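You operate a simulated robot arm through the tools that you are given. There is no shell and no other tool. Be economical: measure what you need, move in short steps, check, and stop when the job is done.

You are at the controls of a simulated robot arm. One attempt, no reset.

Task
Free the jig's tube: both clamps open, both cones drawn back.
Fine: turn each cone's knob to FREE first and leave it there; the tube stays on its rests.

It is judged by the outcome, as a careful person would: the job done as asked, and still so three seconds after it is handed in. It fails if anything else is knocked over, pushed out of place, dropped, spilled or broken.

Robot
A 7-joint arm with a two-finger parallel gripper on a trunk, on a base that drives. Base frame: it is fixed to the floor where the robot stands at the start and does not move with it; the origin is under the middle of the robot, x ahead of it, y to its left, z up; the surface under the hand at the start is at about z = 620. Readings come in mm, degrees, newtons and seconds.
With the tool pointing down near the work surface it reaches from about 500 to 940 mm from the robot's upright axis, wherever it stands. Its first joint turns from -166.0 to 166.0 degrees. Places, roughly: blue cone block [600, -500, 700]; blue lock knob [500, -500, 600]; door-end bed clamp [700, -400, 700]; red cone block [600, 100, 700]; red lock knob [500, 100, 600]; swing arm [800, -500, 1300]; wall-end bed clamp [700, 0, 700]; yellow lock knob [800, -600, 900]. Payload 3.91 kg.
The TCP is the grasp point between the finger pads, 30 mm short of the fingertips. In the tool frame z runs along the fingers and y along their closing line. The gripper opens to 110 mm. The fingers are 20 mm wide and 10 mm thick; the gripper's body (48 by 112 mm) begins 55 mm behind the TCP.
Orientation is that of the tool frame in the base frame, as [roll, pitch, yaw] about the fixed x, y, z axes, in that order (R = Rz(yaw) Ry(pitch) Rx(roll)). With the fingers straight down and closing along the base's y, the tool's x points along the base's -x, its y along +y and its z along -z.

Tools
- The arm moves only by the tool move_arm. Its argument "series" is a list of rows, each a list of 7 numbers: the opening, from 0 (shut) to 1 (fully open), then the shift along the tool's x, y, z in units of 20 mm (1.0 is 20 mm), then the turn, a rotation vector about the tool's x, y, z in units of 6 degrees (1.0 is 6 degrees). In form: [[hand, dx, dy, dz, rx, ry, rz], ...]. A call has 1 to 20 rows; each row shifts and turns the commanded pose from where the row before left it, along the tool's axes as they then stand. A call with a number of a shift or a turn outside -1 to 1 is refused whole. Rows are played at 5 a second. More than 50 mm and 8.6 degrees between two rows, or a gripper value outside its range, and nothing of the call is played. A pose out of reach is approached as far as the arm can. The call stops where the force on the tool passes 60 N (or 10 N more than at its start, if that is more) or the arm is blocked; 0.2 s more then pass. The fingers move at their own pace (about 72 mm/s each) and stop on an object; they squeeze with about 31 N. The grip force told is the motor's: it shows also when the fingers shut on nothing. Time passes only in rows, and 0.2 s behind the last, so rows that do not move let the fingers close. It gives the time, the measured TCP pose, the force on the tool (base axes), the opening and the grip force at its end, in the units of the frame above (readings bear some noise), with the torque about the TCP (base axes, N m) and any sound that the robot's microphone picked up.
- Cameras (640 x 400 px; columns grow to the right, rows downward): "scene" is now at [238.8, -17.2, 1307.3]; the picture's right is [-0.26, -0.96, 0.00], its down [-0.82, 0.23, -0.53] and it looks along [0.51, -0.14, -0.85] (base axes); focal length 229 px, centre (320, 200). "wrist" rides on the gripper at [72, 17, -103] in the tool frame; the picture's right is [-0.23, 0.97, 0.00], its down [-0.76, -0.18, -0.62] and it looks along [-0.61, -0.14, 0.78] (tool axes); focal length 222 px, centre (320, 200). There is no depth. A picture from a camera that has moved, and an enlarged one, comes with that camera's place and axes in the base frame and with its lens.
- grab_frame(camera): a new picture of that camera. It takes no simulated time.
- lift_body(by): slides the trunk up (or, below 0, down) by that many mm; the arm and the scene camera ride with it, the base frame stays. It gives what a move gives, with no picture.
- steer(legs): drives the robot by 1 to 6 legs, each [ahead, left, turn to the left] in mm, mm and degrees, along the robot's own axes; the way and the turn of a leg run together, so that a leg with both is an arc; at most 1500 mm and 180 degrees a leg. The arm and the cameras ride along, it lands a little off, and it stops where it bumps. It gives what a move gives.
- aim_head(pan, tilt): turns the head with the scene camera to pan (to the left, within 86 degrees either way) and tilt (down, from -29 to 69), counted from straight ahead of the robot. It gives what a move gives.
- close_up(camera, box): a new picture of the part [left, top, right, bottom] of that camera's present view, enlarged. It takes no simulated time.
- job_done(): hands the job in; it is judged then, once.

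Go step by step. Nothing tells you exact positions but the pictures and the camera data: compare them with the known pose of the tool, close in by small moves and look again before you grip or let go. The budget is 120 turns and 78 pictures, counting those below and the enlarged ones. Unless the task says otherwise, let go and move clear before handing in, and close with one line.

The tools are called after "Request:" as a command line: name --pt "numbers of a row" for each row, then --argument value for the rest, lists and objects as JSON in quotes. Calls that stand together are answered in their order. move_arm: Moves the arm, as the interface text tells. Its arguments: {"type":"object","properties":{"series":{"type":"array","items":{"type":"array","items":{"type":"number"}}}},"required":["series"]} The other tools are called the same way: lift_body (by) slides the trunk up or down; steer (legs) drives the base; aim_head (pan, tilt) turns the head that bears the scene camera; grab_frame (camera) takes a picture; close_up (camera, box) takes an enlarged picture of a part of a camera's view; job_done () hands the job in.

At the start:

```text
clock: 0.0
eef_pos: [665.7, -35.9, 1005.4]
orientation: [179.9, 0.0, -180.0]
wrist_force: [0.2, -0.5, -0.2]
wrist_torque: [0.01, -0.01, -0.01]
grip_width: 110.0
grip_force: 0.0
trunk travel left (down, up): [-525.0, 157.0]
robot x, y, heading: [-4.1, 0.4, 0.1]
head pan, tilt: [-15.4, 58.2]
```

scene: 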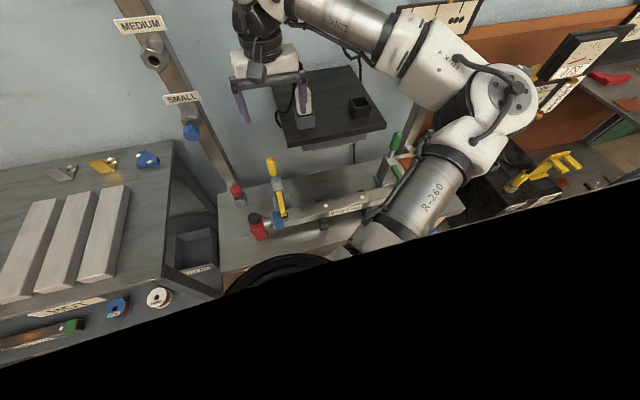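
wrist: 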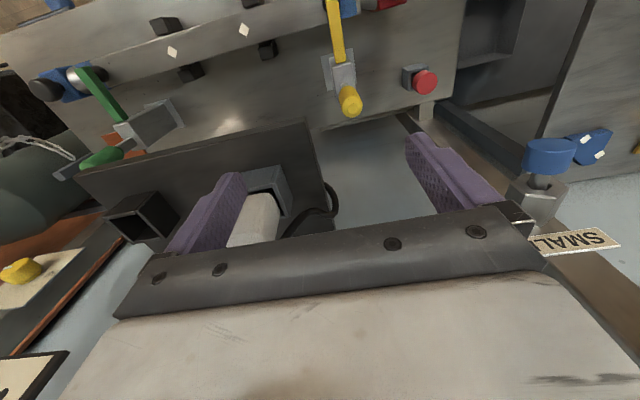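

I see a bench with a jig under the hand, with a yellow clamp lever at left and a green one at right. I'll turn the head for better views of the jig.

Request:
aim_head --pan -20 --tilt 35

Request:
grab_frame --camera "scene"

Request:
close_up --camera "wrist" --box '[0, 0, 480, 200]'

```text
clock: 0.9
eef_pos: [666.9, -36.3, 1005.1]
orientation: [-180.0, 0.0, 180.0]
wrist_force: [-0.5, -0.1, -0.5]
wrist_torque: [0.0, -0.03, -0.01]
grip_width: 110.1
grip_force: 0.1
trunk travel left (down, up): [-525.0, 157.0]
robot x, y, heading: [1.8, 5.7, -0.1]
head pan, tilt: [-20.0, 35.0]
```

```text
75 pictures are left
camera scene: at [255.2, -29.1, 1339.4], right [-0.34, -0.94, 0.0], down [-0.54, 0.2, -0.82], along [0.77, -0.28, -0.57], focal length 229 px, centre (320, 200)
```

scene: 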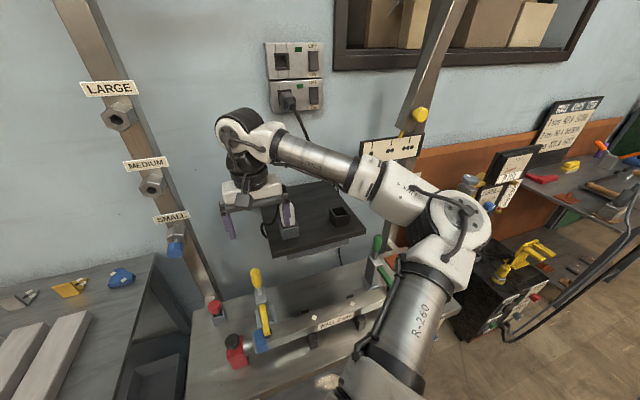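

```text
1.33 times, centred on (240, 100) of wrist
camera zoom: at [593.5, -20.5, 1109.2], right [0.23, 0.97, 0.0], down [0.76, -0.18, 0.62], along [0.61, -0.14, -0.78], focal length 296 px, centre (427, 333)
```

zoom: 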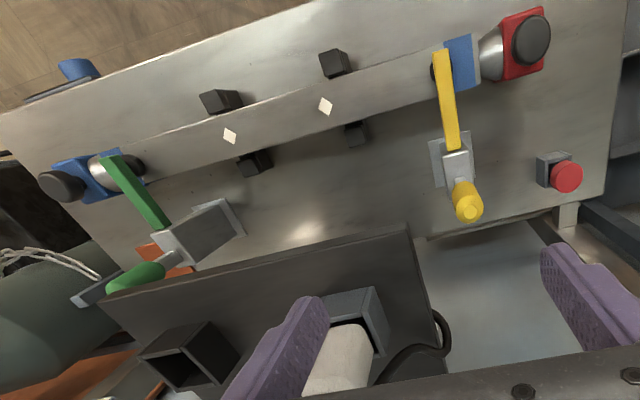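

The wrist view shows the tube lying on rests, the yellow lever at the wall end, the green one at the door end, and a dark knob at each cone block. I'll back off to look at the front face and any labels.

Request:
steer --legs '[[-350, 0, 0]]'

Request:
aim_head --pan -15 --tilt 40

Request:
grab_frame --camera "scene"

Request:
grab_frame --camera "wrist"

```text
clock: 3.1
eef_pos: [314.6, -36.4, 1005.9]
orientation: [-180.0, 0.0, -180.0]
wrist_force: [0.4, 0.0, 0.2]
wrist_torque: [0.0, -0.03, 0.01]
grip_width: 110.0
grip_force: 0.1
trunk travel left (down, up): [-525.0, 157.0]
robot x, y, heading: [-353.4, 2.1, -0.0]
head pan, tilt: [-20.0, 35.0]
```

```text
clock: 3.8
eef_pos: [314.5, -35.5, 1005.3]
orientation: [180.0, 0.0, 179.9]
wrist_force: [0.1, -0.3, -0.3]
wrist_torque: [-0.04, 0.01, 0.0]
grip_width: 109.7
grip_force: 0.1
trunk travel left (down, up): [-525.0, 157.0]
robot x, y, heading: [-349.1, -1.1, 0.1]
head pan, tilt: [-15.0, 40.0]
```

```text
73 pictures are left
camera scene: at [-96.2, -21.1, 1331.9], right [-0.26, -0.97, 0.0], down [-0.62, 0.17, -0.77], along [0.74, -0.2, -0.64], focal length 229 px, centre (320, 200)
```

scene: 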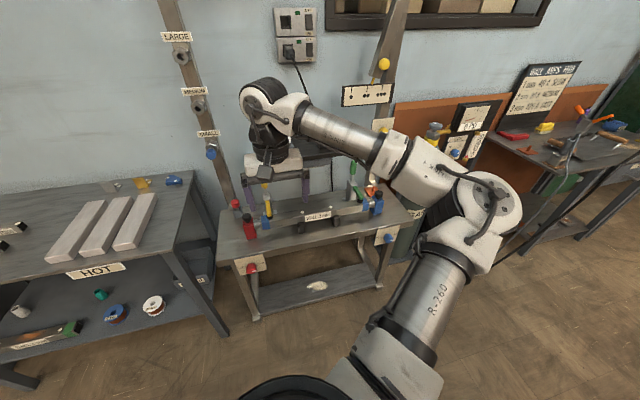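

```text
72 pictures are left
camera wrist: at [242.7, -20.7, 1109.2], right [0.23, 0.97, 0.0], down [0.76, -0.18, 0.62], along [0.61, -0.14, -0.78], focal length 222 px, centre (320, 200)
```

wrist: 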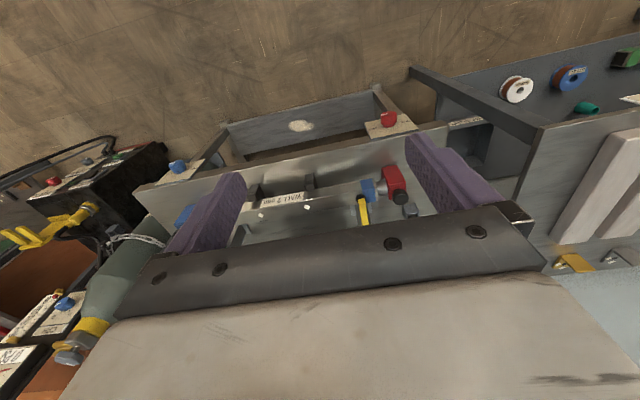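

Now the red and blue lock knobs are visible on the bench's front edge. I'll zoom in.

Request:
close_up --camera "scene" --box '[215, 170, 425, 300]'

Request:
close_up --camera "scene" --box '[225, 250, 275, 282]'

Request:
close_up --camera "scene" --box '[360, 215, 410, 247]'

```text
3.05 times, centred on (320, 235) of scene
camera zoom: at [-96.2, -21.1, 1331.9], right [-0.26, -0.97, 0.0], down [-0.62, 0.17, -0.77], along [0.74, -0.2, -0.64], focal length 698 px, centre (320, 93)
```

zoom: 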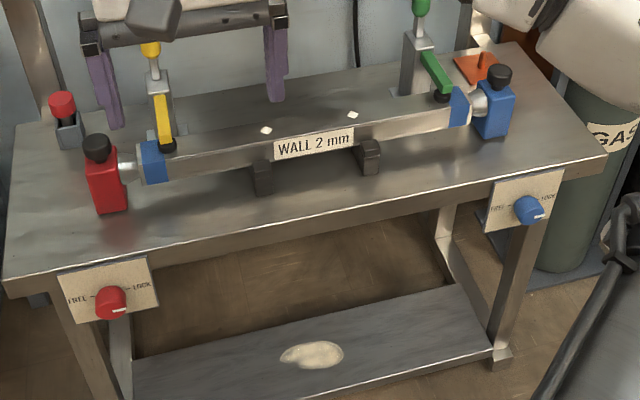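

```text
12.50 times, centred on (250, 266) of scene
camera zoom: at [-96.2, -21.1, 1331.9], right [-0.26, -0.97, 0.0], down [-0.62, 0.17, -0.77], along [0.74, -0.2, -0.64], focal length 2863 px, centre (1195, -625)
```

zoom: 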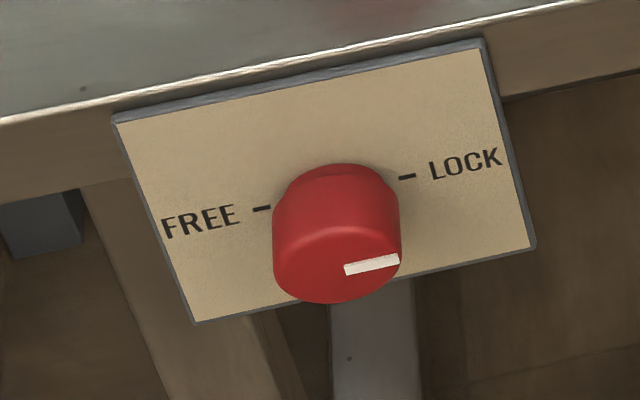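

```text
12.50 times, centred on (385, 231) of scene
camera zoom: at [-96.2, -21.1, 1331.9], right [-0.26, -0.97, 0.0], down [-0.62, 0.17, -0.77], along [0.74, -0.2, -0.64], focal length 2863 px, centre (-492, -188)
```

zoom: 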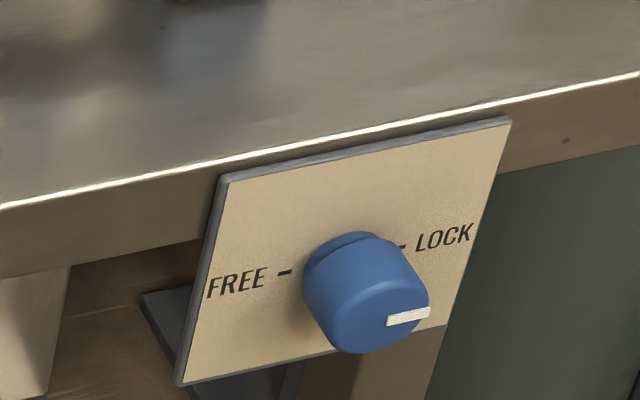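

The red and blue lock knobs sit on vertical panels below the bench's front edge, and both point to LOCK. I'll level the hand so it points ahead, check it, then lower the trunk to knob height.

Request:
move_arm --pt "1 0 0 0 0 -1 0" --pt "1 0 0 0 0 -1 0" --pt "1 0 0 0 0 -1 0" --pt "1 0 0 0 0 -1 0" --pt "1 0 0 0 0 -1 0" --pt "1 0 0 0 0 -1 0" --pt "1 0 0 0 0 -1 0" --pt "1 0 0 0 0 -1 0" --pt "1 0 0 0 0 -1 0" --pt "1 0 0 0 0 -1 0" --pt "1 0 0 0 0 -1 0" --pt "1 0 0 0 0 -1 0" --pt "1 0 0 0 0 -1 0" --pt "1 0 0 0 0 -1 0" --pt "1 0 0 0 0 -1 0"

Request:
grab_frame --camera "scene"

```text
clock: 7.0
eef_pos: [360.8, -41.9, 1021.8]
orientation: [-179.2, 83.4, -178.6]
wrist_force: [-0.9, 0.6, 0.2]
wrist_torque: [0.0, -0.02, 0.0]
grip_width: 110.0
grip_force: 0.0
out of reach, approached as far as the arm can: row 10, 11, 12, 13, 14, 15
trunk travel left (down, up): [-525.0, 157.0]
robot x, y, heading: [-355.6, 0.4, 0.1]
head pan, tilt: [-15.0, 40.0]
```

```text
68 pictures are left
camera scene: at [-96.6, -21.0, 1332.0], right [-0.26, -0.97, 0.0], down [-0.62, 0.17, -0.77], along [0.74, -0.2, -0.64], focal length 229 px, centre (320, 200)
```

scene: 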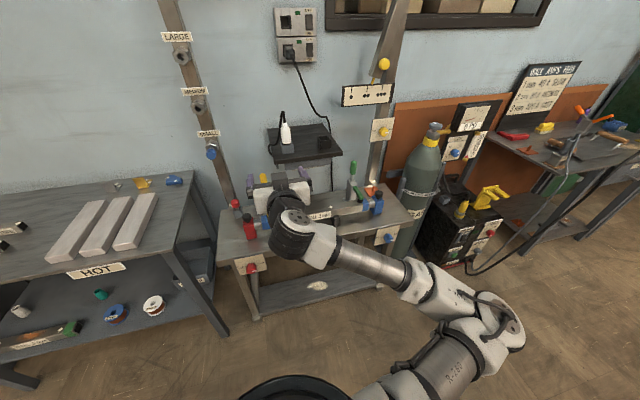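

The arm is short of level because it is folded too tightly. I'll extend it, shift toward the red knob's y, finish levelling and check.

Request:
move_arm --pt "1 0 1 1 0 0 0" --pt "1 0 1 1 0 0 0" --pt "1 0 1 1 0 0 0" --pt "1 0 1 1 0 0 0" --pt "1 0 1 1 0 0 0" --pt "1 0 1 0 0 0 0" --pt "1 0 1 0 0 0 0"

```text
clock: 8.6
eef_pos: [374.9, -28.5, 1019.3]
orientation: [-179.8, 83.1, -179.2]
wrist_force: [-0.1, -0.7, -0.2]
wrist_torque: [0.02, -0.01, 0.01]
grip_width: 109.8
grip_force: 0.1
out of reach, approached as far as the arm can: row 1, 2, 3, 4, 5, 6, 7
trunk travel left (down, up): [-525.0, 157.0]
robot x, y, heading: [-351.7, -1.0, 0.2]
head pan, tilt: [-15.0, 40.0]
```

It's held by a joint limit. I'll ease the pitch back a little and lower the hand with the arm to find a better configuration.

Request:
move_arm --pt "1 0 0 0 0 1 0" --pt "1 0 0 0 0 1 0" --pt "1 1 0 0 0 0 0" --pt "1 1 0 0 0 0 0" --pt "1 1 0 0 0 0 0" --pt "1 1 0 0 0 0 0" --pt "1 1 0 0 0 0 0" --pt "1 1 0 0 0 0 0" --pt "1 1 0 0 0 0 0" --pt "1 1 0 0 0 0 0" --pt "1 1 0 0 0 0 0" --pt "1 1 0 0 0 0 0"

```text
clock: 11.2
eef_pos: [351.2, -40.3, 909.8]
orientation: [-179.6, 70.6, -179.2]
wrist_force: [0.1, -0.4, 0.2]
wrist_torque: [-0.02, 0.0, 0.0]
grip_width: 110.1
grip_force: 0.0
out of reach, approached as far as the arm can: row 6, 7, 8, 9, 10, 11, 12
trunk travel left (down, up): [-525.0, 157.0]
robot x, y, heading: [-347.1, -1.3, 0.1]
head pan, tilt: [-15.0, 40.0]
```

Higher relative to the shoulder works better, so I'll raise the hand, level it there, and use the trunk for the descent.

Request:
move_arm --pt "1 -1 0 0.3 0 0 0" --pt "1 -1 0 0.3 0 0 0" --pt "1 -1 0 0.3 0 0 0" --pt "1 -1 0 0.3 0 0 0" --pt "1 -1 0 0.3 0 0 0" --pt "1 -1 0 0.3 0 0 0" --pt "1 -1 0 0.3 0 0 0" --pt "1 -1 0 0.3 0 0 0" --pt "1 -1 0 0.3 0 0 0" --pt "1 0 0 0 0 -1 0" --pt "1 0 0 0 0 -1 0" --pt "1 0 0 0 0 -1 0" --pt "1 0 0 0 0 -0.2 0"

```text
clock: 14.0
eef_pos: [459.7, -39.0, 1064.1]
orientation: [-179.6, 86.4, -179.1]
wrist_force: [-0.9, -0.1, -0.8]
wrist_torque: [-0.01, -0.02, 0.01]
grip_width: 110.1
grip_force: 0.0
out of reach, approached as far as the arm can: row 12
trunk travel left (down, up): [-525.0, 157.0]
robot x, y, heading: [-350.9, 2.6, -0.1]
head pan, tilt: [-15.0, 40.0]
```

Nearly level. I'll finish with a small rise, and back the base away from the bench before lowering.

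Request:
move_arm --pt "1 -1 0 0 0 0 0" --pt "1 0 0 0 0 -0.6 0" --pt "1 0 0 0 0 0 0"

Request:
steer --legs '[[-170, 0, 0], [0, 140, 0]]'

Request:
lift_body --by -490

Request:
grab_frame --camera "scene"

Request:
grab_frame --camera "wrist"

```text
clock: 14.8
eef_pos: [459.6, -39.4, 1083.9]
orientation: [-179.0, 87.6, -178.6]
wrist_force: [0.4, 0.4, 0.0]
wrist_torque: [-0.02, 0.04, -0.02]
grip_width: 110.0
grip_force: 0.0
out of reach, approached as far as the arm can: row 2
trunk travel left (down, up): [-525.0, 157.0]
robot x, y, heading: [-350.3, 0.0, 0.1]
head pan, tilt: [-15.0, 40.0]
```

```text
clock: 15.9
eef_pos: [388.7, -38.2, 1083.2]
orientation: [-178.9, 87.5, -178.4]
wrist_force: [0.2, -0.4, 0.3]
wrist_torque: [0.02, -0.02, 0.01]
grip_width: 109.9
grip_force: 0.0
trunk travel left (down, up): [-525.0, 157.0]
robot x, y, heading: [-423.8, 1.8, 0.1]
head pan, tilt: [-15.0, 40.0]
stopped in leg 1: the robot was blocked; the commanded pose is now the measured one
```

```text
refused: -490 is not a number from -400 to 400
```

```text
67 pictures are left
camera scene: at [-169.4, -20.8, 1331.9], right [-0.26, -0.97, 0.0], down [-0.62, 0.17, -0.77], along [0.74, -0.2, -0.64], focal length 229 px, centre (320, 200)
```

scene: 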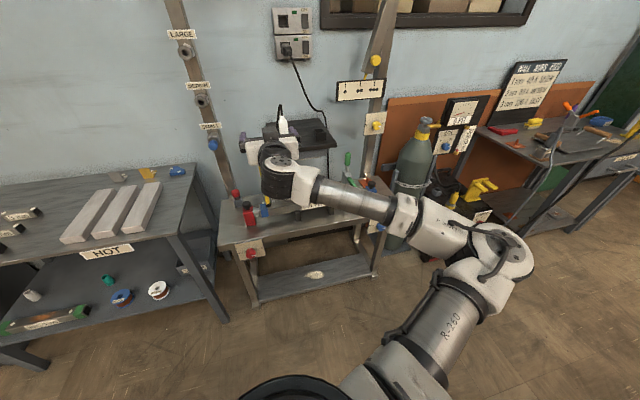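

```text
66 pictures are left
camera wrist: at [281.4, -23.9, 1016.2], right [0.0, 0.97, 0.23], down [-0.59, -0.18, 0.79], along [0.81, -0.13, 0.57], focal length 222 px, centre (320, 200)
```

wrist: 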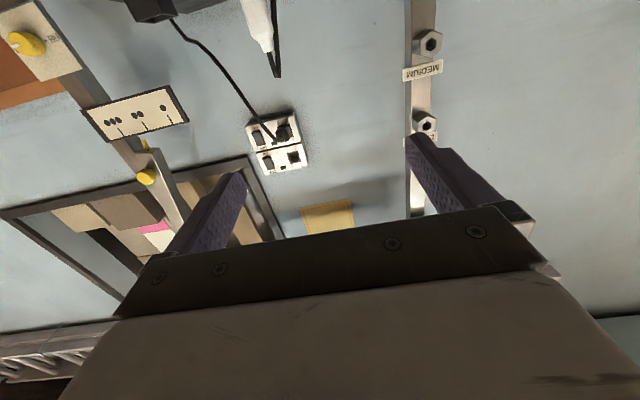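

Something behind blocks further backing, but the fingertips are already clear of the bench front. I'll ease forward a touch, move left, and lower in two steps.

Request:
steer --legs '[[15, 0, 0], [0, 140, 0]]'

Request:
lift_body --by -400

Request:
aim_head --pan -5 --tilt 25

Request:
grab_frame --camera "scene"

```text
clock: 18.0
eef_pos: [403.9, 102.6, 1083.1]
orientation: [-179.2, 87.4, -178.7]
wrist_force: [0.5, -0.1, 0.0]
wrist_torque: [0.0, 0.0, -0.04]
grip_width: 110.2
grip_force: 0.0
trunk travel left (down, up): [-525.0, 157.0]
robot x, y, heading: [-408.8, 137.1, 0.3]
head pan, tilt: [-15.0, 40.0]
```

```text
clock: 21.8
eef_pos: [402.2, 101.0, 683.9]
orientation: [-179.6, 87.5, -178.9]
wrist_force: [0.0, 0.5, 0.2]
wrist_torque: [0.01, 0.0, 0.03]
grip_width: 110.0
grip_force: 0.2
trunk travel left (down, up): [-125.0, 557.0]
robot x, y, heading: [-411.9, 141.1, -0.1]
head pan, tilt: [-15.0, 40.0]
```

```text
clock: 22.6
eef_pos: [403.8, 100.7, 683.5]
orientation: [-179.4, 87.6, -179.0]
wrist_force: [-0.5, -0.7, 0.5]
wrist_torque: [0.0, -0.05, 0.01]
grip_width: 109.9
grip_force: 0.1
trunk travel left (down, up): [-125.0, 557.0]
robot x, y, heading: [-413.0, 138.7, 0.0]
head pan, tilt: [-5.0, 25.0]
```

```text
65 pictures are left
camera scene: at [-144.8, 133.0, 955.2], right [-0.09, -1.0, 0.0], down [-0.42, 0.04, -0.91], along [0.9, -0.08, -0.42], focal length 229 px, centre (320, 200)
```

scene: 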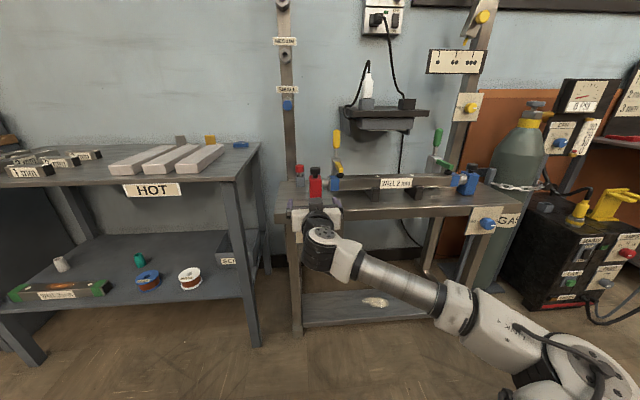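

Good view from here. I'll zoom in to triangulate the jig parts.

Request:
close_up --camera "scene" --box '[275, 110, 515, 260]'

Request:
close_up --camera "scene" --box '[280, 120, 376, 180]'

Request:
close_up --camera "scene" --box '[416, 120, 512, 180]'

```text
2.67 times, centred on (395, 185) of scene
camera zoom: at [-144.8, 133.0, 955.2], right [-0.09, -1.0, 0.0], down [-0.42, 0.04, -0.91], along [0.9, -0.08, -0.42], focal length 611 px, centre (120, 240)
```

zoom: 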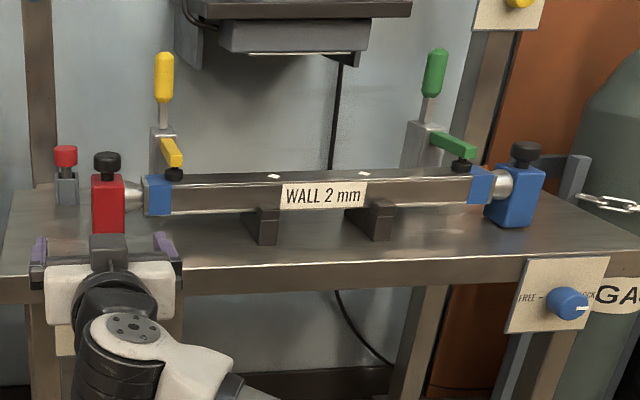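

```text
6.67 times, centred on (328, 150) of scene
camera zoom: at [-144.8, 133.0, 955.2], right [-0.09, -1.0, 0.0], down [-0.42, 0.04, -0.91], along [0.9, -0.08, -0.42], focal length 1527 px, centre (267, 533)
```

zoom: 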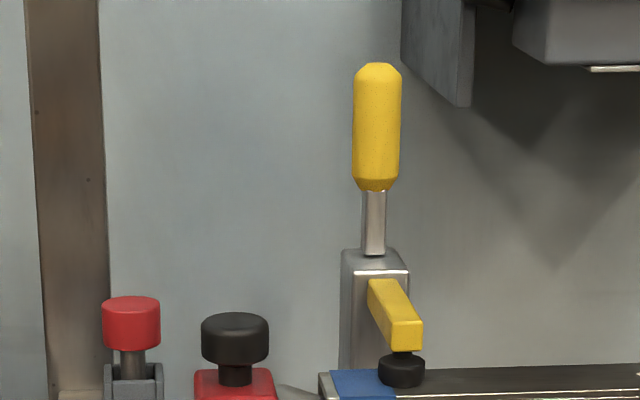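

```text
6.67 times, centred on (464, 150) of scene
camera zoom: at [-144.8, 133.0, 955.2], right [-0.09, -1.0, 0.0], down [-0.42, 0.04, -0.91], along [0.9, -0.08, -0.42], focal length 1527 px, centre (-640, 533)
```

zoom: 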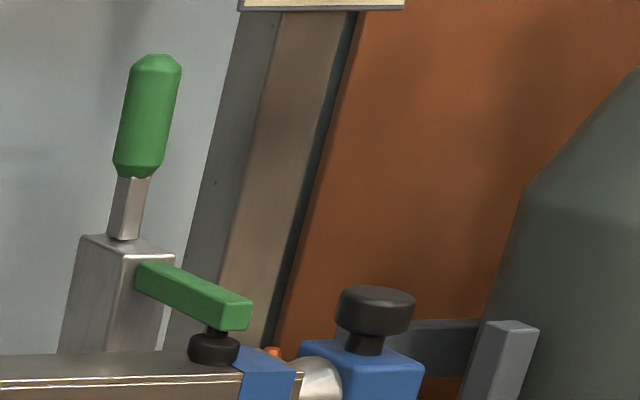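

Triangulating puts the bench edge at about x 485, z 618 and the knob faces near x 455, z 560, with red at y≈105 and blue at y≈-485. I'll lower the trunk to knob height and look through the wrist camera.

Request:
lift_body --by -120

Request:
grab_frame --camera "wrist"

Request:
grab_frame --camera "scene"

```text
clock: 24.3
eef_pos: [400.6, 100.8, 632.7]
orientation: [-178.0, 87.9, -177.6]
wrist_force: [-0.1, -0.3, -0.1]
wrist_torque: [-0.03, -0.03, 0.02]
grip_width: 109.8
grip_force: 0.2
trunk travel left (down, up): [-67.0, 616.0]
robot x, y, heading: [-409.2, 138.6, -0.1]
head pan, tilt: [-5.0, 25.0]
stopped: the arm was blocked; the commanded pose is now the measured one
```

```text
61 pictures are left
camera wrist: at [294.8, 116.1, 564.4], right [0.0, 0.97, 0.23], down [-0.59, -0.18, 0.78], along [0.8, -0.13, 0.58], focal length 222 px, centre (320, 200)
```

wrist: 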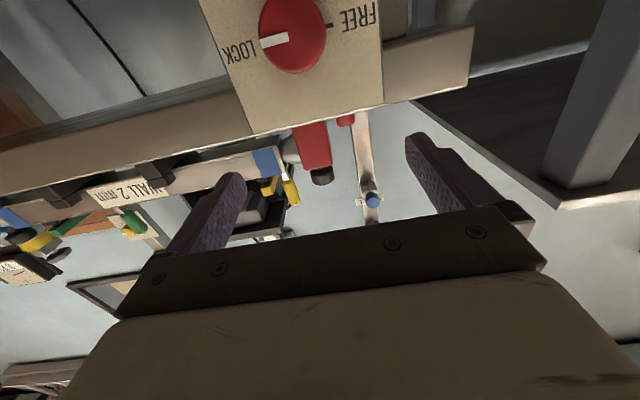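

```text
60 pictures are left
camera scene: at [-148.8, 133.3, 900.3], right [-0.09, -1.0, 0.0], down [-0.41, 0.04, -0.91], along [0.91, -0.08, -0.42], focal length 229 px, centre (320, 200)
```

scene: 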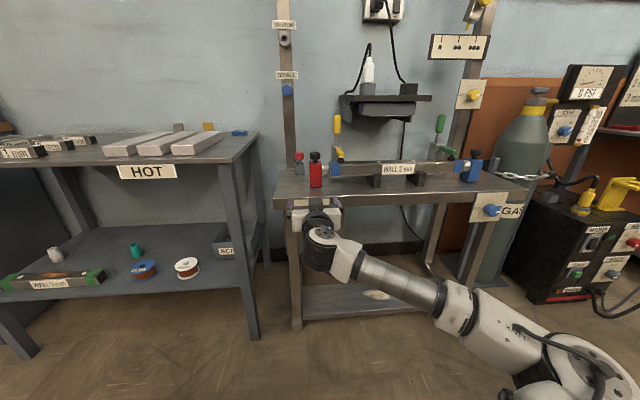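

The trunk stopped at z 632, but the wrist view now shows the red knob above and the pointer at LOCK. I'll try the remaining 70 mm down with the arm.

Request:
move_arm --pt "1 1 0 0 0 0 0" --pt "1 1 0 0 0 0 0" --pt "1 1 0 0 0 0 0" --pt "1 0.5 0 0 0 0 0"

```text
clock: 25.3
eef_pos: [401.1, 100.9, 621.5]
orientation: [178.6, 87.7, 179.0]
wrist_force: [0.5, 0.2, -0.1]
wrist_torque: [0.01, 0.02, 0.01]
grip_width: 110.2
grip_force: 0.1
out of reach, approached as far as the arm can: row 1, 2, 3, 4
trunk travel left (down, up): [-67.0, 616.0]
robot x, y, heading: [-407.1, 141.6, 0.0]
head pan, tilt: [-5.0, 25.0]
```

The arm is at a limit here. I'll test whether yawing the tool to the left frees the wrist to go lower; if so I'll turn the base to suit.

Request:
move_arm --pt "1 0 0 0 -1 0 0" --pt "1 0 0 0 -1 0 0" --pt "1 0 0 0 -1 0 0" --pt "1 0 0 0 -1 0 0" --pt "1 0 0 0 -1 0 0" --pt "1 1 0 0 0 0 0" --pt "1 1 0 0 0 0 0" --pt "1 1 0 0 0 0 0"

Request:
grab_frame --camera "scene"

```text
clock: 27.1
eef_pos: [398.1, 102.0, 560.9]
orientation: [156.5, 87.9, -172.9]
wrist_force: [0.7, -0.9, 0.4]
wrist_torque: [0.02, 0.0, 0.0]
grip_width: 109.9
grip_force: 0.0
trunk travel left (down, up): [-67.0, 616.0]
robot x, y, heading: [-408.5, 139.4, -0.1]
head pan, tilt: [-5.0, 25.0]
```

```text
59 pictures are left
camera scene: at [-147.6, 132.2, 900.3], right [-0.09, -1.0, 0.0], down [-0.42, 0.04, -0.91], along [0.9, -0.08, -0.42], focal length 229 px, centre (320, 200)
```

scene: 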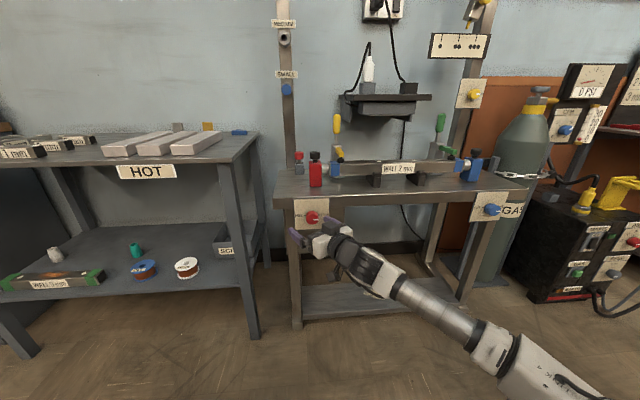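

Yawed about 30° left the hand reaches z 561, level. So I'll stand further left with the robot turned 30° right; first I'll check that floor is free.

Request:
aim_head --pan 65 --tilt 35

Request:
grab_frame --camera "scene"

```text
clock: 28.5
eef_pos: [398.4, 101.9, 562.0]
orientation: [153.4, 87.8, -176.0]
wrist_force: [0.3, -0.3, 0.3]
wrist_torque: [0.01, -0.01, 0.02]
grip_width: 110.3
grip_force: 0.1
trunk travel left (down, up): [-67.0, 616.0]
robot x, y, heading: [-410.9, 139.0, 0.0]
head pan, tilt: [65.0, 35.0]
```

```text
58 pictures are left
camera scene: at [-202.2, 220.5, 884.3], right [0.91, -0.42, 0.0], down [-0.24, -0.52, -0.82], along [0.35, 0.74, -0.57], focal length 229 px, centre (320, 200)
```

scene: 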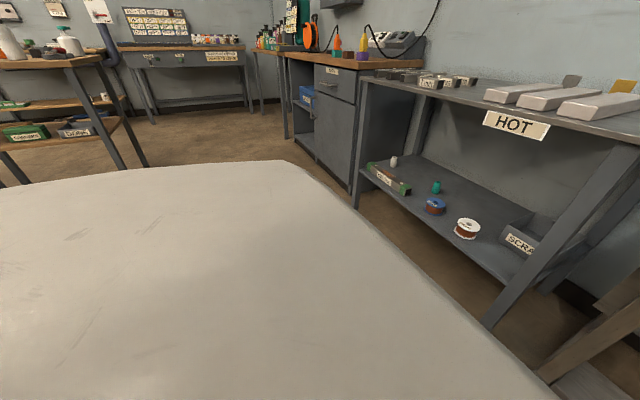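

The white surface is the robot's own body and the floor to the left is free. I'll turn right 30° in place, which takes the hand away from the bench, then shift left.

Request:
steer --legs '[[0, 0, -30], [-106, 402, 0]]'

Request:
aim_head --pan 25 --tilt 25

Request:
grab_frame --camera "scene"

Request:
grab_frame --camera "wrist"

```text
clock: 30.0
eef_pos: [342.7, -165.7, 562.4]
orientation: [157.7, 88.0, 168.7]
wrist_force: [-0.6, 0.0, -0.4]
wrist_torque: [0.0, -0.03, 0.03]
grip_width: 110.1
grip_force: 0.0
trunk travel left (down, up): [-67.0, 616.0]
robot x, y, heading: [-404.1, 136.0, -19.4]
head pan, tilt: [65.0, 35.0]
stopped in leg 1: the robot was blocked; the commanded pose is now the measured one
```

```text
clock: 31.1
eef_pos: [342.7, -165.7, 562.0]
orientation: [156.7, 87.9, 167.8]
wrist_force: [-0.3, -0.8, -1.0]
wrist_torque: [0.01, -0.03, -0.01]
grip_width: 110.2
grip_force: 0.1
trunk travel left (down, up): [-67.0, 616.0]
robot x, y, heading: [-406.2, 141.2, -19.3]
head pan, tilt: [25.0, 25.0]
```

```text
57 pictures are left
camera scene: at [-153.4, 93.0, 900.2], right [0.1, -1.0, 0.0], down [-0.42, -0.04, -0.91], along [0.9, 0.09, -0.42], focal length 229 px, centre (320, 200)
```

scene: 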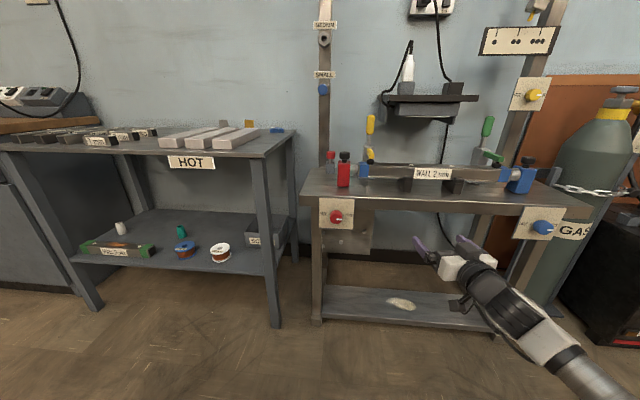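

```text
56 pictures are left
camera wrist: at [236.2, -169.8, 494.1], right [-0.18, 0.95, 0.24], down [-0.55, -0.3, 0.78], along [0.82, 0.01, 0.58], focal length 222 px, centre (320, 200)
```

wrist: 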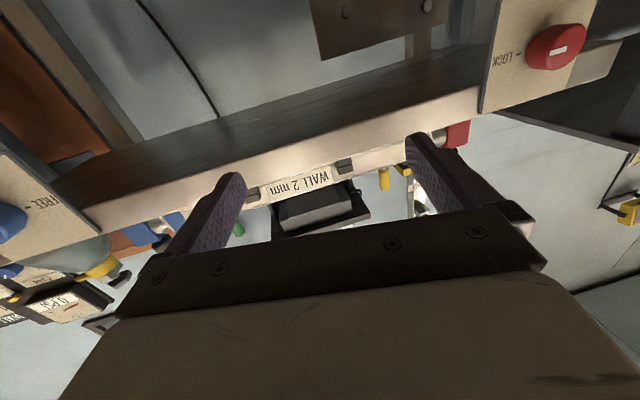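

The turn was blocked at -19° by something near the rear. I'll move over to the left and slightly ahead first, then finish the turn.

Request:
steer --legs '[[-71, 293, 0], [0, 0, -10.6]]'

```text
clock: 34.7
eef_pos: [303.4, -2.5, 561.2]
orientation: [156.6, 87.9, 157.2]
wrist_force: [0.4, 0.6, -0.5]
wrist_torque: [-0.02, -0.01, 0.05]
grip_width: 109.9
grip_force: 0.1
trunk travel left (down, up): [-67.0, 616.0]
robot x, y, heading: [-375.8, 437.1, -30.3]
head pan, tilt: [25.0, 25.0]
```

The tool now points straight along +x, nearly level. I'll shift the base so that the hand is in front of the red knob.

Request:
steer --legs '[[28, 141, 0]]'

Request:
grab_frame --camera "scene"

Request:
grab_frame --camera "wrist"

```text
clock: 36.4
eef_pos: [397.9, 105.5, 562.0]
orientation: [157.0, 87.9, 157.6]
wrist_force: [0.5, -0.5, -0.6]
wrist_torque: [0.0, 0.01, 0.0]
grip_width: 109.8
grip_force: 0.0
trunk travel left (down, up): [-67.0, 616.0]
robot x, y, heading: [-281.2, 538.3, -29.9]
head pan, tilt: [25.0, 25.0]
```

```text
55 pictures are left
camera scene: at [-42.0, 451.4, 900.2], right [-0.09, -1.0, 0.0], down [-0.42, 0.03, -0.91], along [0.9, -0.08, -0.42], focal length 229 px, centre (320, 200)
```

scene: 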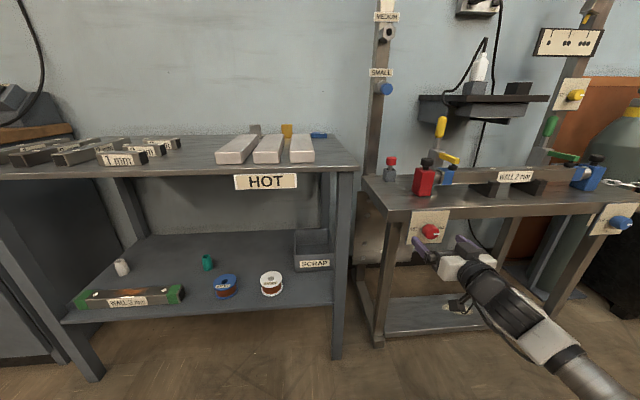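

```text
54 pictures are left
camera wrist: at [293.1, 121.3, 493.9], right [0.0, 0.97, 0.24], down [-0.6, -0.19, 0.78], along [0.8, -0.14, 0.58], focal length 222 px, centre (320, 200)
```

wrist: 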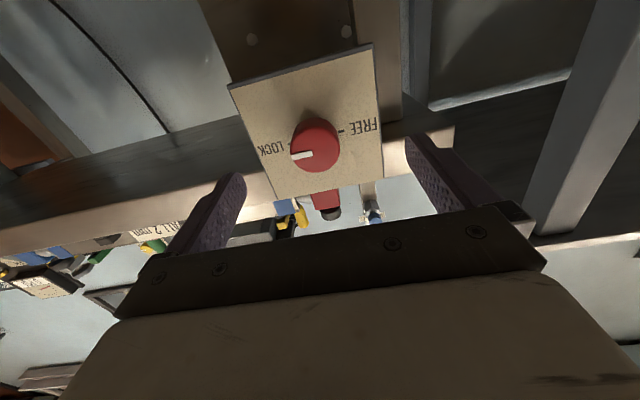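

The red knob's face is at about (455, 101, 562), directly ahead of the hand. I'll centre, advance, grip and try a first turn over the top towards FREE.

Request:
move_arm --pt "1 0 -0.22 0.6 0 0 0" --pt "1 0 0 0.7 0 0 0" --pt "1 0 0 0.7 0 0 0" --pt "1 0 0 0.4 0 0 0" --pt "1 0 0 0 0 0 0"

Request:
grab_frame --camera "wrist"

```text
clock: 37.6
eef_pos: [443.8, 101.1, 565.5]
orientation: [169.6, 88.2, 170.0]
wrist_force: [0.3, -0.3, -0.2]
wrist_torque: [-0.01, 0.01, -0.01]
grip_width: 109.8
grip_force: 0.0
trunk travel left (down, up): [-67.0, 616.0]
robot x, y, heading: [-281.7, 541.0, -30.1]
head pan, tilt: [25.0, 25.0]
```

```text
53 pictures are left
camera wrist: at [339.7, 116.8, 497.5], right [0.0, 0.97, 0.23], down [-0.6, -0.19, 0.78], along [0.8, -0.14, 0.58], focal length 222 px, centre (320, 200)
```

wrist: 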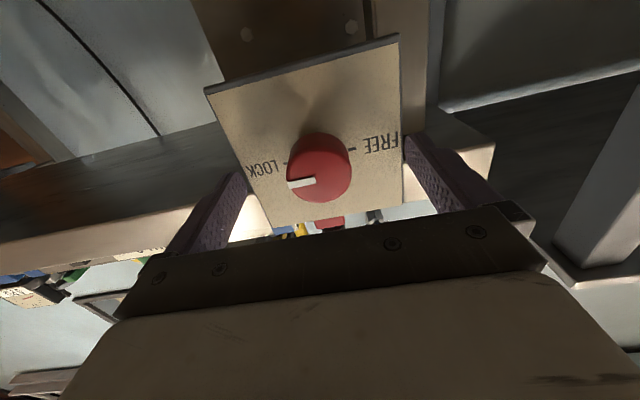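

Aligned within a few mm. I'll drop 4 mm, advance a bit more, and close on the knob.

Request:
move_arm --pt "1 0.2 0 0.3 0 0 0" --pt "0 0 0 0 0 0 0" --pt "0 0 0 0 0 0 0" --pt "0 0 0 0 0 0 0" --pt "0 0 0 0 0 0 0"

Request:
grab_frame --camera "wrist"

```text
clock: 38.1
eef_pos: [444.6, 97.4, 565.9]
orientation: [-169.0, 88.1, -168.9]
wrist_force: [-10.3, -9.0, 3.0]
wrist_torque: [-0.01, -0.23, -1.16]
grip_width: 74.3
grip_force: 3.0
trunk travel left (down, up): [-67.0, 616.0]
robot x, y, heading: [-281.4, 543.1, -30.3]
head pan, tilt: [25.0, 25.0]
stopped in row 2: the force on the tool passed its limit at 62 N (the readings are from after the stop); the commanded pose is now the measured one
```

```text
52 pictures are left
camera wrist: at [339.8, 112.6, 496.4], right [0.0, 0.98, 0.22], down [-0.6, -0.17, 0.78], along [0.8, -0.14, 0.58], focal length 222 px, centre (320, 200)
```

wrist: 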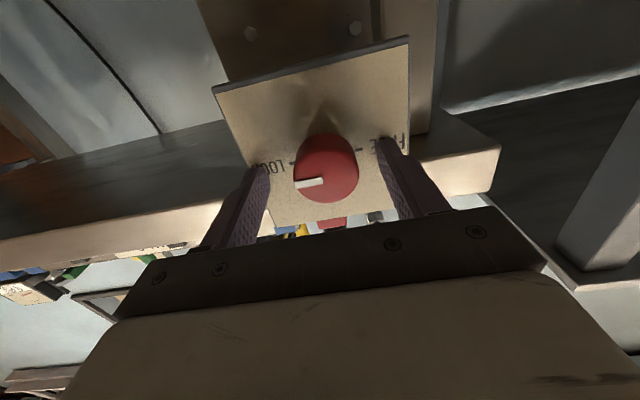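

The fingertips touched the panel (at about x 475). I'll back off 4 mm, lower 4 mm and close.

Request:
move_arm --pt "0.6 0 0.15 -0.25 0 0 0" --pt "0.6 0.2 0 0 0 0 0" --pt "0 0 0 0 0 0 0" --pt "0 0 0 0 0 0 0" --pt "0 0 0 0 0 0 0"

Request:
grab_frame --camera "wrist"

```text
clock: 39.3
eef_pos: [443.8, 102.8, 562.9]
orientation: [-156.9, 87.8, -156.5]
wrist_force: [25.8, -24.0, 12.2]
wrist_torque: [-0.1, 0.0, -1.14]
grip_width: 38.2
grip_force: 45.5
trunk travel left (down, up): [-67.0, 616.0]
robot x, y, heading: [-281.8, 538.3, -29.8]
head pan, tilt: [25.0, 25.0]
```

```text
51 pictures are left
camera wrist: at [337.9, 116.3, 494.7], right [0.0, 0.98, 0.21], down [-0.59, -0.17, 0.79], along [0.8, -0.13, 0.58], focal length 222 px, centre (320, 200)
```

wrist: 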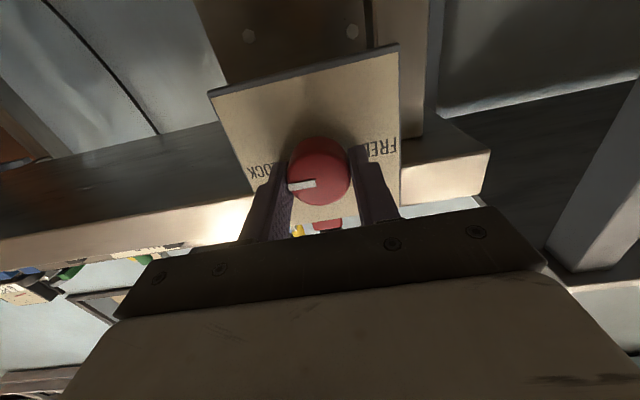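

The knob is gripped (38 mm). I'll turn it gently over the top towards FREE.

Request:
move_arm --pt "0 0 -0.1 0 0 0 -1" --pt "0 0 0 0 0 0 -1" --pt "0 0 0 0 0 0 -1" --pt "0 0 0 0 0 0 -1" --pt "0 0 0 0 0 0 0"

Request:
grab_frame --camera "wrist"

```text
clock: 40.5
eef_pos: [442.0, 102.2, 558.4]
orientation: [-94.0, 66.0, -93.2]
wrist_force: [7.6, -10.4, 22.1]
wrist_torque: [0.03, -1.93, -0.77]
grip_width: 37.7
grip_force: 45.2
trunk travel left (down, up): [-67.0, 616.0]
robot x, y, heading: [-280.7, 539.5, -30.2]
head pan, tilt: [25.0, 25.0]
```

```text
50 pictures are left
camera wrist: at [336.6, 85.2, 488.8], right [-0.01, 0.98, -0.19], down [-0.6, 0.14, 0.79], along [0.8, 0.12, 0.59], focal length 222 px, centre (320, 200)
```

wrist: 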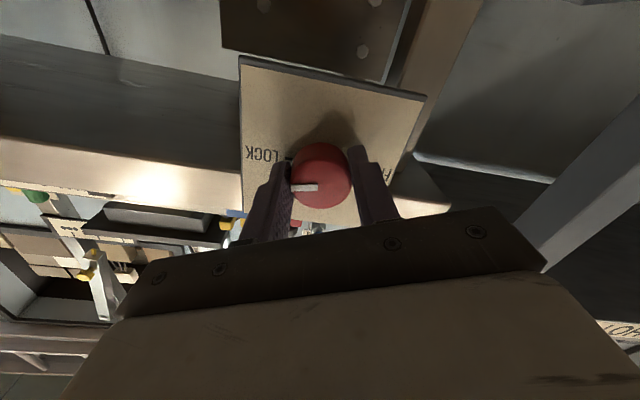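

The knob turns with the hand in this direction. I'll continue.

Request:
move_arm --pt "0 0 0 0 0 0 -1" --pt "0 0 0 0 0 0 -1" --pt "0 0 0 0 0 0 -1" --pt "0 0 0 0 0 0 -1" --pt "0 0 0 0 0 0 -1" --pt "0 0 0 0 0 0 -1" --pt "0 0 0 0 0 0 -1" --pt "0 0 0 0 0 0 -1" --pt "0 0 0 0 0 0 -1" --pt "0 0 0 0 0 0 -1" --pt "0 0 0 0 0 0 0"

Request:
close_up --camera "scene" --box '[380, 190, 508, 270]'

```text
clock: 42.4
eef_pos: [442.0, 99.7, 561.0]
orientation: [-94.5, 18.6, -90.5]
wrist_force: [2.8, 2.2, 0.1]
wrist_torque: [0.0, -1.09, -0.48]
grip_width: 39.1
grip_force: 44.1
out of reach, approached as far as the arm can: row 8, 9
trunk travel left (down, up): [-67.0, 616.0]
robot x, y, heading: [-284.2, 539.7, -30.3]
head pan, tilt: [25.0, 25.0]
stopped in row 9: the force on the tool passed its limit at 82 N (the readings are from after the stop); the commanded pose is now the measured one
```

```text
5.00 times, centred on (444, 230) of scene
camera zoom: at [-41.3, 451.4, 899.9], right [-0.09, -1.0, 0.0], down [-0.42, 0.03, -0.91], along [0.9, -0.08, -0.42], focal length 1145 px, centre (-300, 50)
```

zoom: 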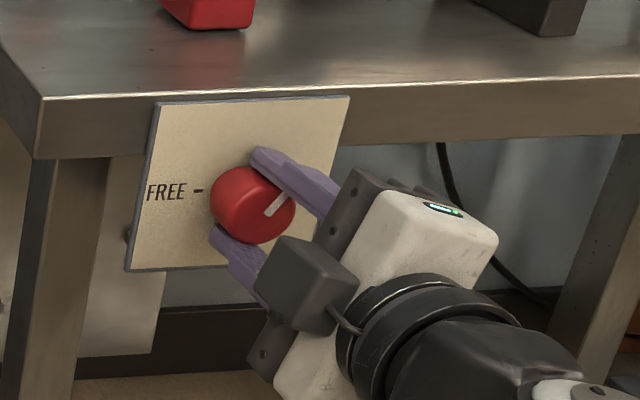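

The knob is about 70° round, and the wrist has reached its limit. I'll release, wind the hand back the other way, and regrip.

Request:
move_arm --pt "0.7 0 0 0 0 0 0" --pt "0.7 0 0 -0.3 0 0 0" --pt "0.7 0 0 0 0 0 1" --pt "0.7 0 0 0 0 0 1" --pt "0.7 0 0 0 0 0 1" --pt "0.7 0 0 0 0 0 1" --pt "0.7 0 0 0 0 0 1" --pt "0.7 0 0 0 0 0 1" --pt "0.7 0 0 0 0 0 1" --pt "0.7 0 0 0 0 0 1" --pt "0.7 0 0 0 0 0 1" --pt "0.7 0 0 0 0 0 1" --pt "0.7 0 0 0 0 0 1" --pt "0.7 0 0 0 0 0 1"

Request:
move_arm --pt "0.7 0 0 0 0 0 1" --pt "0.7 0 0 0 0 0 1" --pt "0.7 0 0 0 0 0 1" --pt "0.7 0 0 0 0 0 1" --pt "0.7 0 0 0 0 0 1" --pt "0.7 0 0 0 0 0 1" --pt "0.7 0 0 0 0 0 1" --pt "0.7 0 0 0 0 0 1"

Request:
close_up --camera "scene" --box '[380, 190, 508, 270]'

```text
clock: 45.4
eef_pos: [435.7, 98.7, 563.9]
orientation: [175.8, 85.9, 176.5]
wrist_force: [1.1, -0.4, 0.3]
wrist_torque: [-0.03, 0.03, 0.01]
grip_width: 77.1
grip_force: 0.1
trunk travel left (down, up): [-67.0, 616.0]
robot x, y, heading: [-281.4, 539.4, -30.2]
head pan, tilt: [25.0, 25.0]
```

```text
clock: 47.4
eef_pos: [428.5, 97.9, 611.0]
orientation: [98.1, 49.4, 95.2]
wrist_force: [-0.6, 0.0, 0.4]
wrist_torque: [0.03, -0.02, -0.02]
grip_width: 77.1
grip_force: 0.1
trunk travel left (down, up): [-67.0, 616.0]
robot x, y, heading: [-285.7, 539.8, -30.2]
head pan, tilt: [25.0, 25.0]
stopped in row 8: the arm was blocked; the commanded pose is now the measured one
```

```text
5.00 times, centred on (444, 230) of scene
camera zoom: at [-47.4, 460.6, 911.9], right [-0.09, -1.0, 0.02], down [-0.41, 0.02, -0.91], along [0.91, -0.09, -0.41], focal length 1145 px, centre (-300, 50)
```

zoom: 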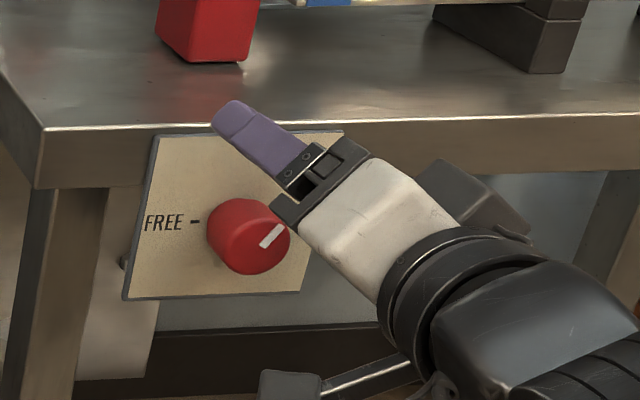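

The elbow seems to be pressing on something, as the robot tilted slightly and the hand rose. I'll back out by reversing the rotation and raising the trunk a bit.

Request:
lift_body --by 60

Request:
aim_head --pan 10 --tilt 45

Request:
grab_frame --camera "scene"

```text
clock: 48.4
eef_pos: [431.2, 93.3, 637.7]
orientation: [98.4, 46.7, 95.7]
wrist_force: [-0.5, 0.4, 0.5]
wrist_torque: [-0.03, 0.0, 0.0]
grip_width: 76.9
grip_force: 0.1
trunk travel left (down, up): [-127.0, 556.0]
robot x, y, heading: [-281.3, 542.0, -30.3]
head pan, tilt: [25.0, 25.0]
```

```text
clock: 49.2
eef_pos: [431.8, 93.1, 637.4]
orientation: [98.3, 46.7, 95.6]
wrist_force: [-0.2, 0.2, -0.2]
wrist_torque: [-0.02, 0.0, 0.02]
grip_width: 76.9
grip_force: 0.0
trunk travel left (down, up): [-127.0, 556.0]
robot x, y, heading: [-277.4, 541.0, -30.1]
head pan, tilt: [10.0, 45.0]
```

```text
47 pictures are left
camera scene: at [-55.9, 429.7, 926.5], right [-0.34, -0.94, 0.0], down [-0.66, 0.24, -0.71], along [0.66, -0.24, -0.71], focal length 229 px, centre (320, 200)
```

scene: 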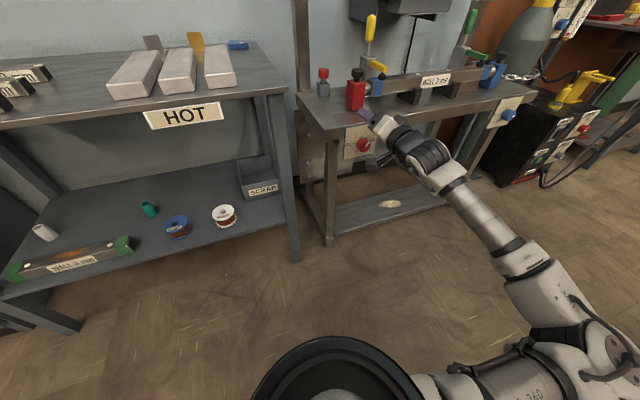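

The elbow is simply low beside the base. The range from roll 0 to -70° worked safely, so I'll use two more short strokes instead. First I'll return to roll 0 before lowering again.

Request:
move_arm --pt "0.7 0 0 -0.5 0 0 -1" --pt "0.7 0 0 0 0 0 -1" --pt "0.7 0 0 0 0 0 -1" --pt "0.7 0 0 0 0 0 -1" --pt "0.7 0 0 0 0 0 -1" --pt "0.7 0 0 0 0 0 -1" --pt "0.7 0 0 0 0 0 -1"

Request:
lift_body --by -60

```text
clock: 50.8
eef_pos: [420.5, 91.9, 637.7]
orientation: [171.3, 84.2, 170.8]
wrist_force: [0.2, -0.2, -0.3]
wrist_torque: [-0.02, 0.02, 0.01]
grip_width: 76.8
grip_force: 0.1
trunk travel left (down, up): [-127.0, 556.0]
robot x, y, heading: [-279.3, 541.5, -30.2]
head pan, tilt: [10.0, 45.0]
```

```text
clock: 51.8
eef_pos: [421.7, 93.9, 582.6]
orientation: [170.8, 84.3, 170.1]
wrist_force: [0.3, -0.6, 1.1]
wrist_torque: [0.0, 0.02, -0.01]
grip_width: 77.1
grip_force: 0.1
trunk travel left (down, up): [-67.0, 616.0]
robot x, y, heading: [-281.0, 543.0, -30.0]
head pan, tilt: [10.0, 45.0]
```

Request:
move_arm --pt "0.7 0.5 0.3 0 0 -0.5 0" --pt "0.7 0.5 0.05 0 0 -0.4 0" --pt "0.7 0 0 0 0 0 0"

Request:
grab_frame --camera "wrist"

```text
clock: 52.8
eef_pos: [419.4, 104.9, 590.6]
orientation: [-101.5, 86.3, -101.8]
wrist_force: [0.1, -0.1, -0.7]
wrist_torque: [-0.01, 0.01, -0.01]
grip_width: 77.1
grip_force: 0.1
trunk travel left (down, up): [-67.0, 616.0]
robot x, y, heading: [-280.6, 540.0, -30.0]
head pan, tilt: [10.0, 45.0]
stopped in row 3: the arm was blocked; the commanded pose is now the measured one
```

```text
46 pictures are left
camera wrist: at [315.2, 118.1, 519.3], right [0.01, 0.99, 0.17], down [-0.61, -0.12, 0.78], along [0.79, -0.11, 0.6], focal length 222 px, centre (320, 200)
```

wrist: 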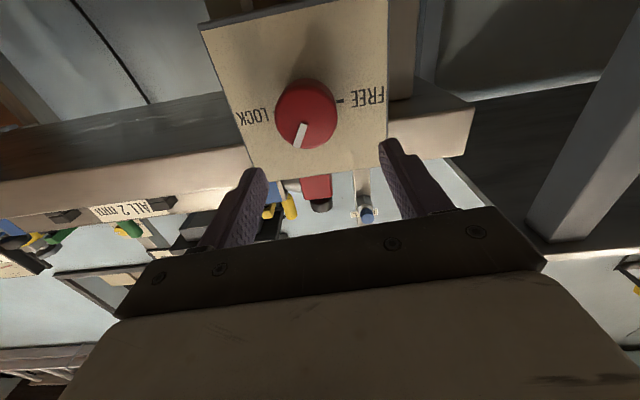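

The elbow is resting on something again. I'll raise the trunk 60 and come down with the arm instead.

Request:
lift_body --by 60

Request:
move_arm --pt "0.7 1 0 0 0 0 0" --pt "0.7 1 0 0 0 0 0" --pt "0.7 1 0 0 0 0 0" --pt "0.7 1 0 0 0 0 0" --pt "0.7 0 0 0 0 0 0"

Request:
grab_frame --camera "scene"

```text
clock: 53.8
eef_pos: [420.6, 102.2, 626.6]
orientation: [-120.4, 88.3, -120.9]
wrist_force: [-1.0, -0.1, 0.4]
wrist_torque: [0.0, 0.0, 0.03]
grip_width: 76.8
grip_force: 0.0
trunk travel left (down, up): [-127.0, 556.0]
robot x, y, heading: [-284.4, 541.7, -30.1]
head pan, tilt: [10.0, 45.0]
```

```text
clock: 55.0
eef_pos: [420.6, 99.8, 548.6]
orientation: [-119.4, 88.2, -119.9]
wrist_force: [0.3, -0.6, 0.0]
wrist_torque: [0.0, -0.01, -0.03]
grip_width: 76.8
grip_force: 0.0
trunk travel left (down, up): [-127.0, 556.0]
robot x, y, heading: [-281.5, 547.7, -30.0]
head pan, tilt: [10.0, 45.0]
```

```text
45 pictures are left
camera scene: at [-56.0, 429.6, 926.5], right [-0.34, -0.94, 0.0], down [-0.66, 0.24, -0.71], along [0.66, -0.24, -0.71], focal length 229 px, centre (320, 200)
```

scene: 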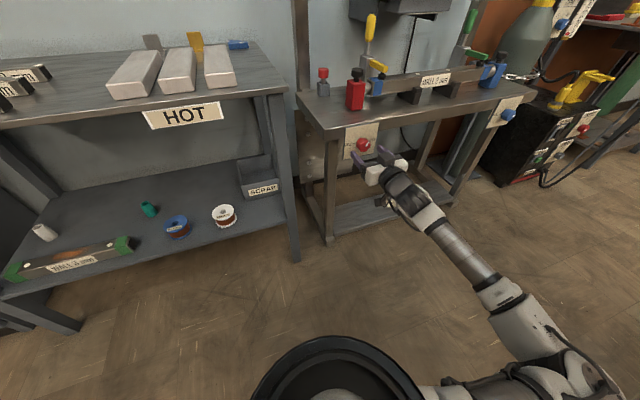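

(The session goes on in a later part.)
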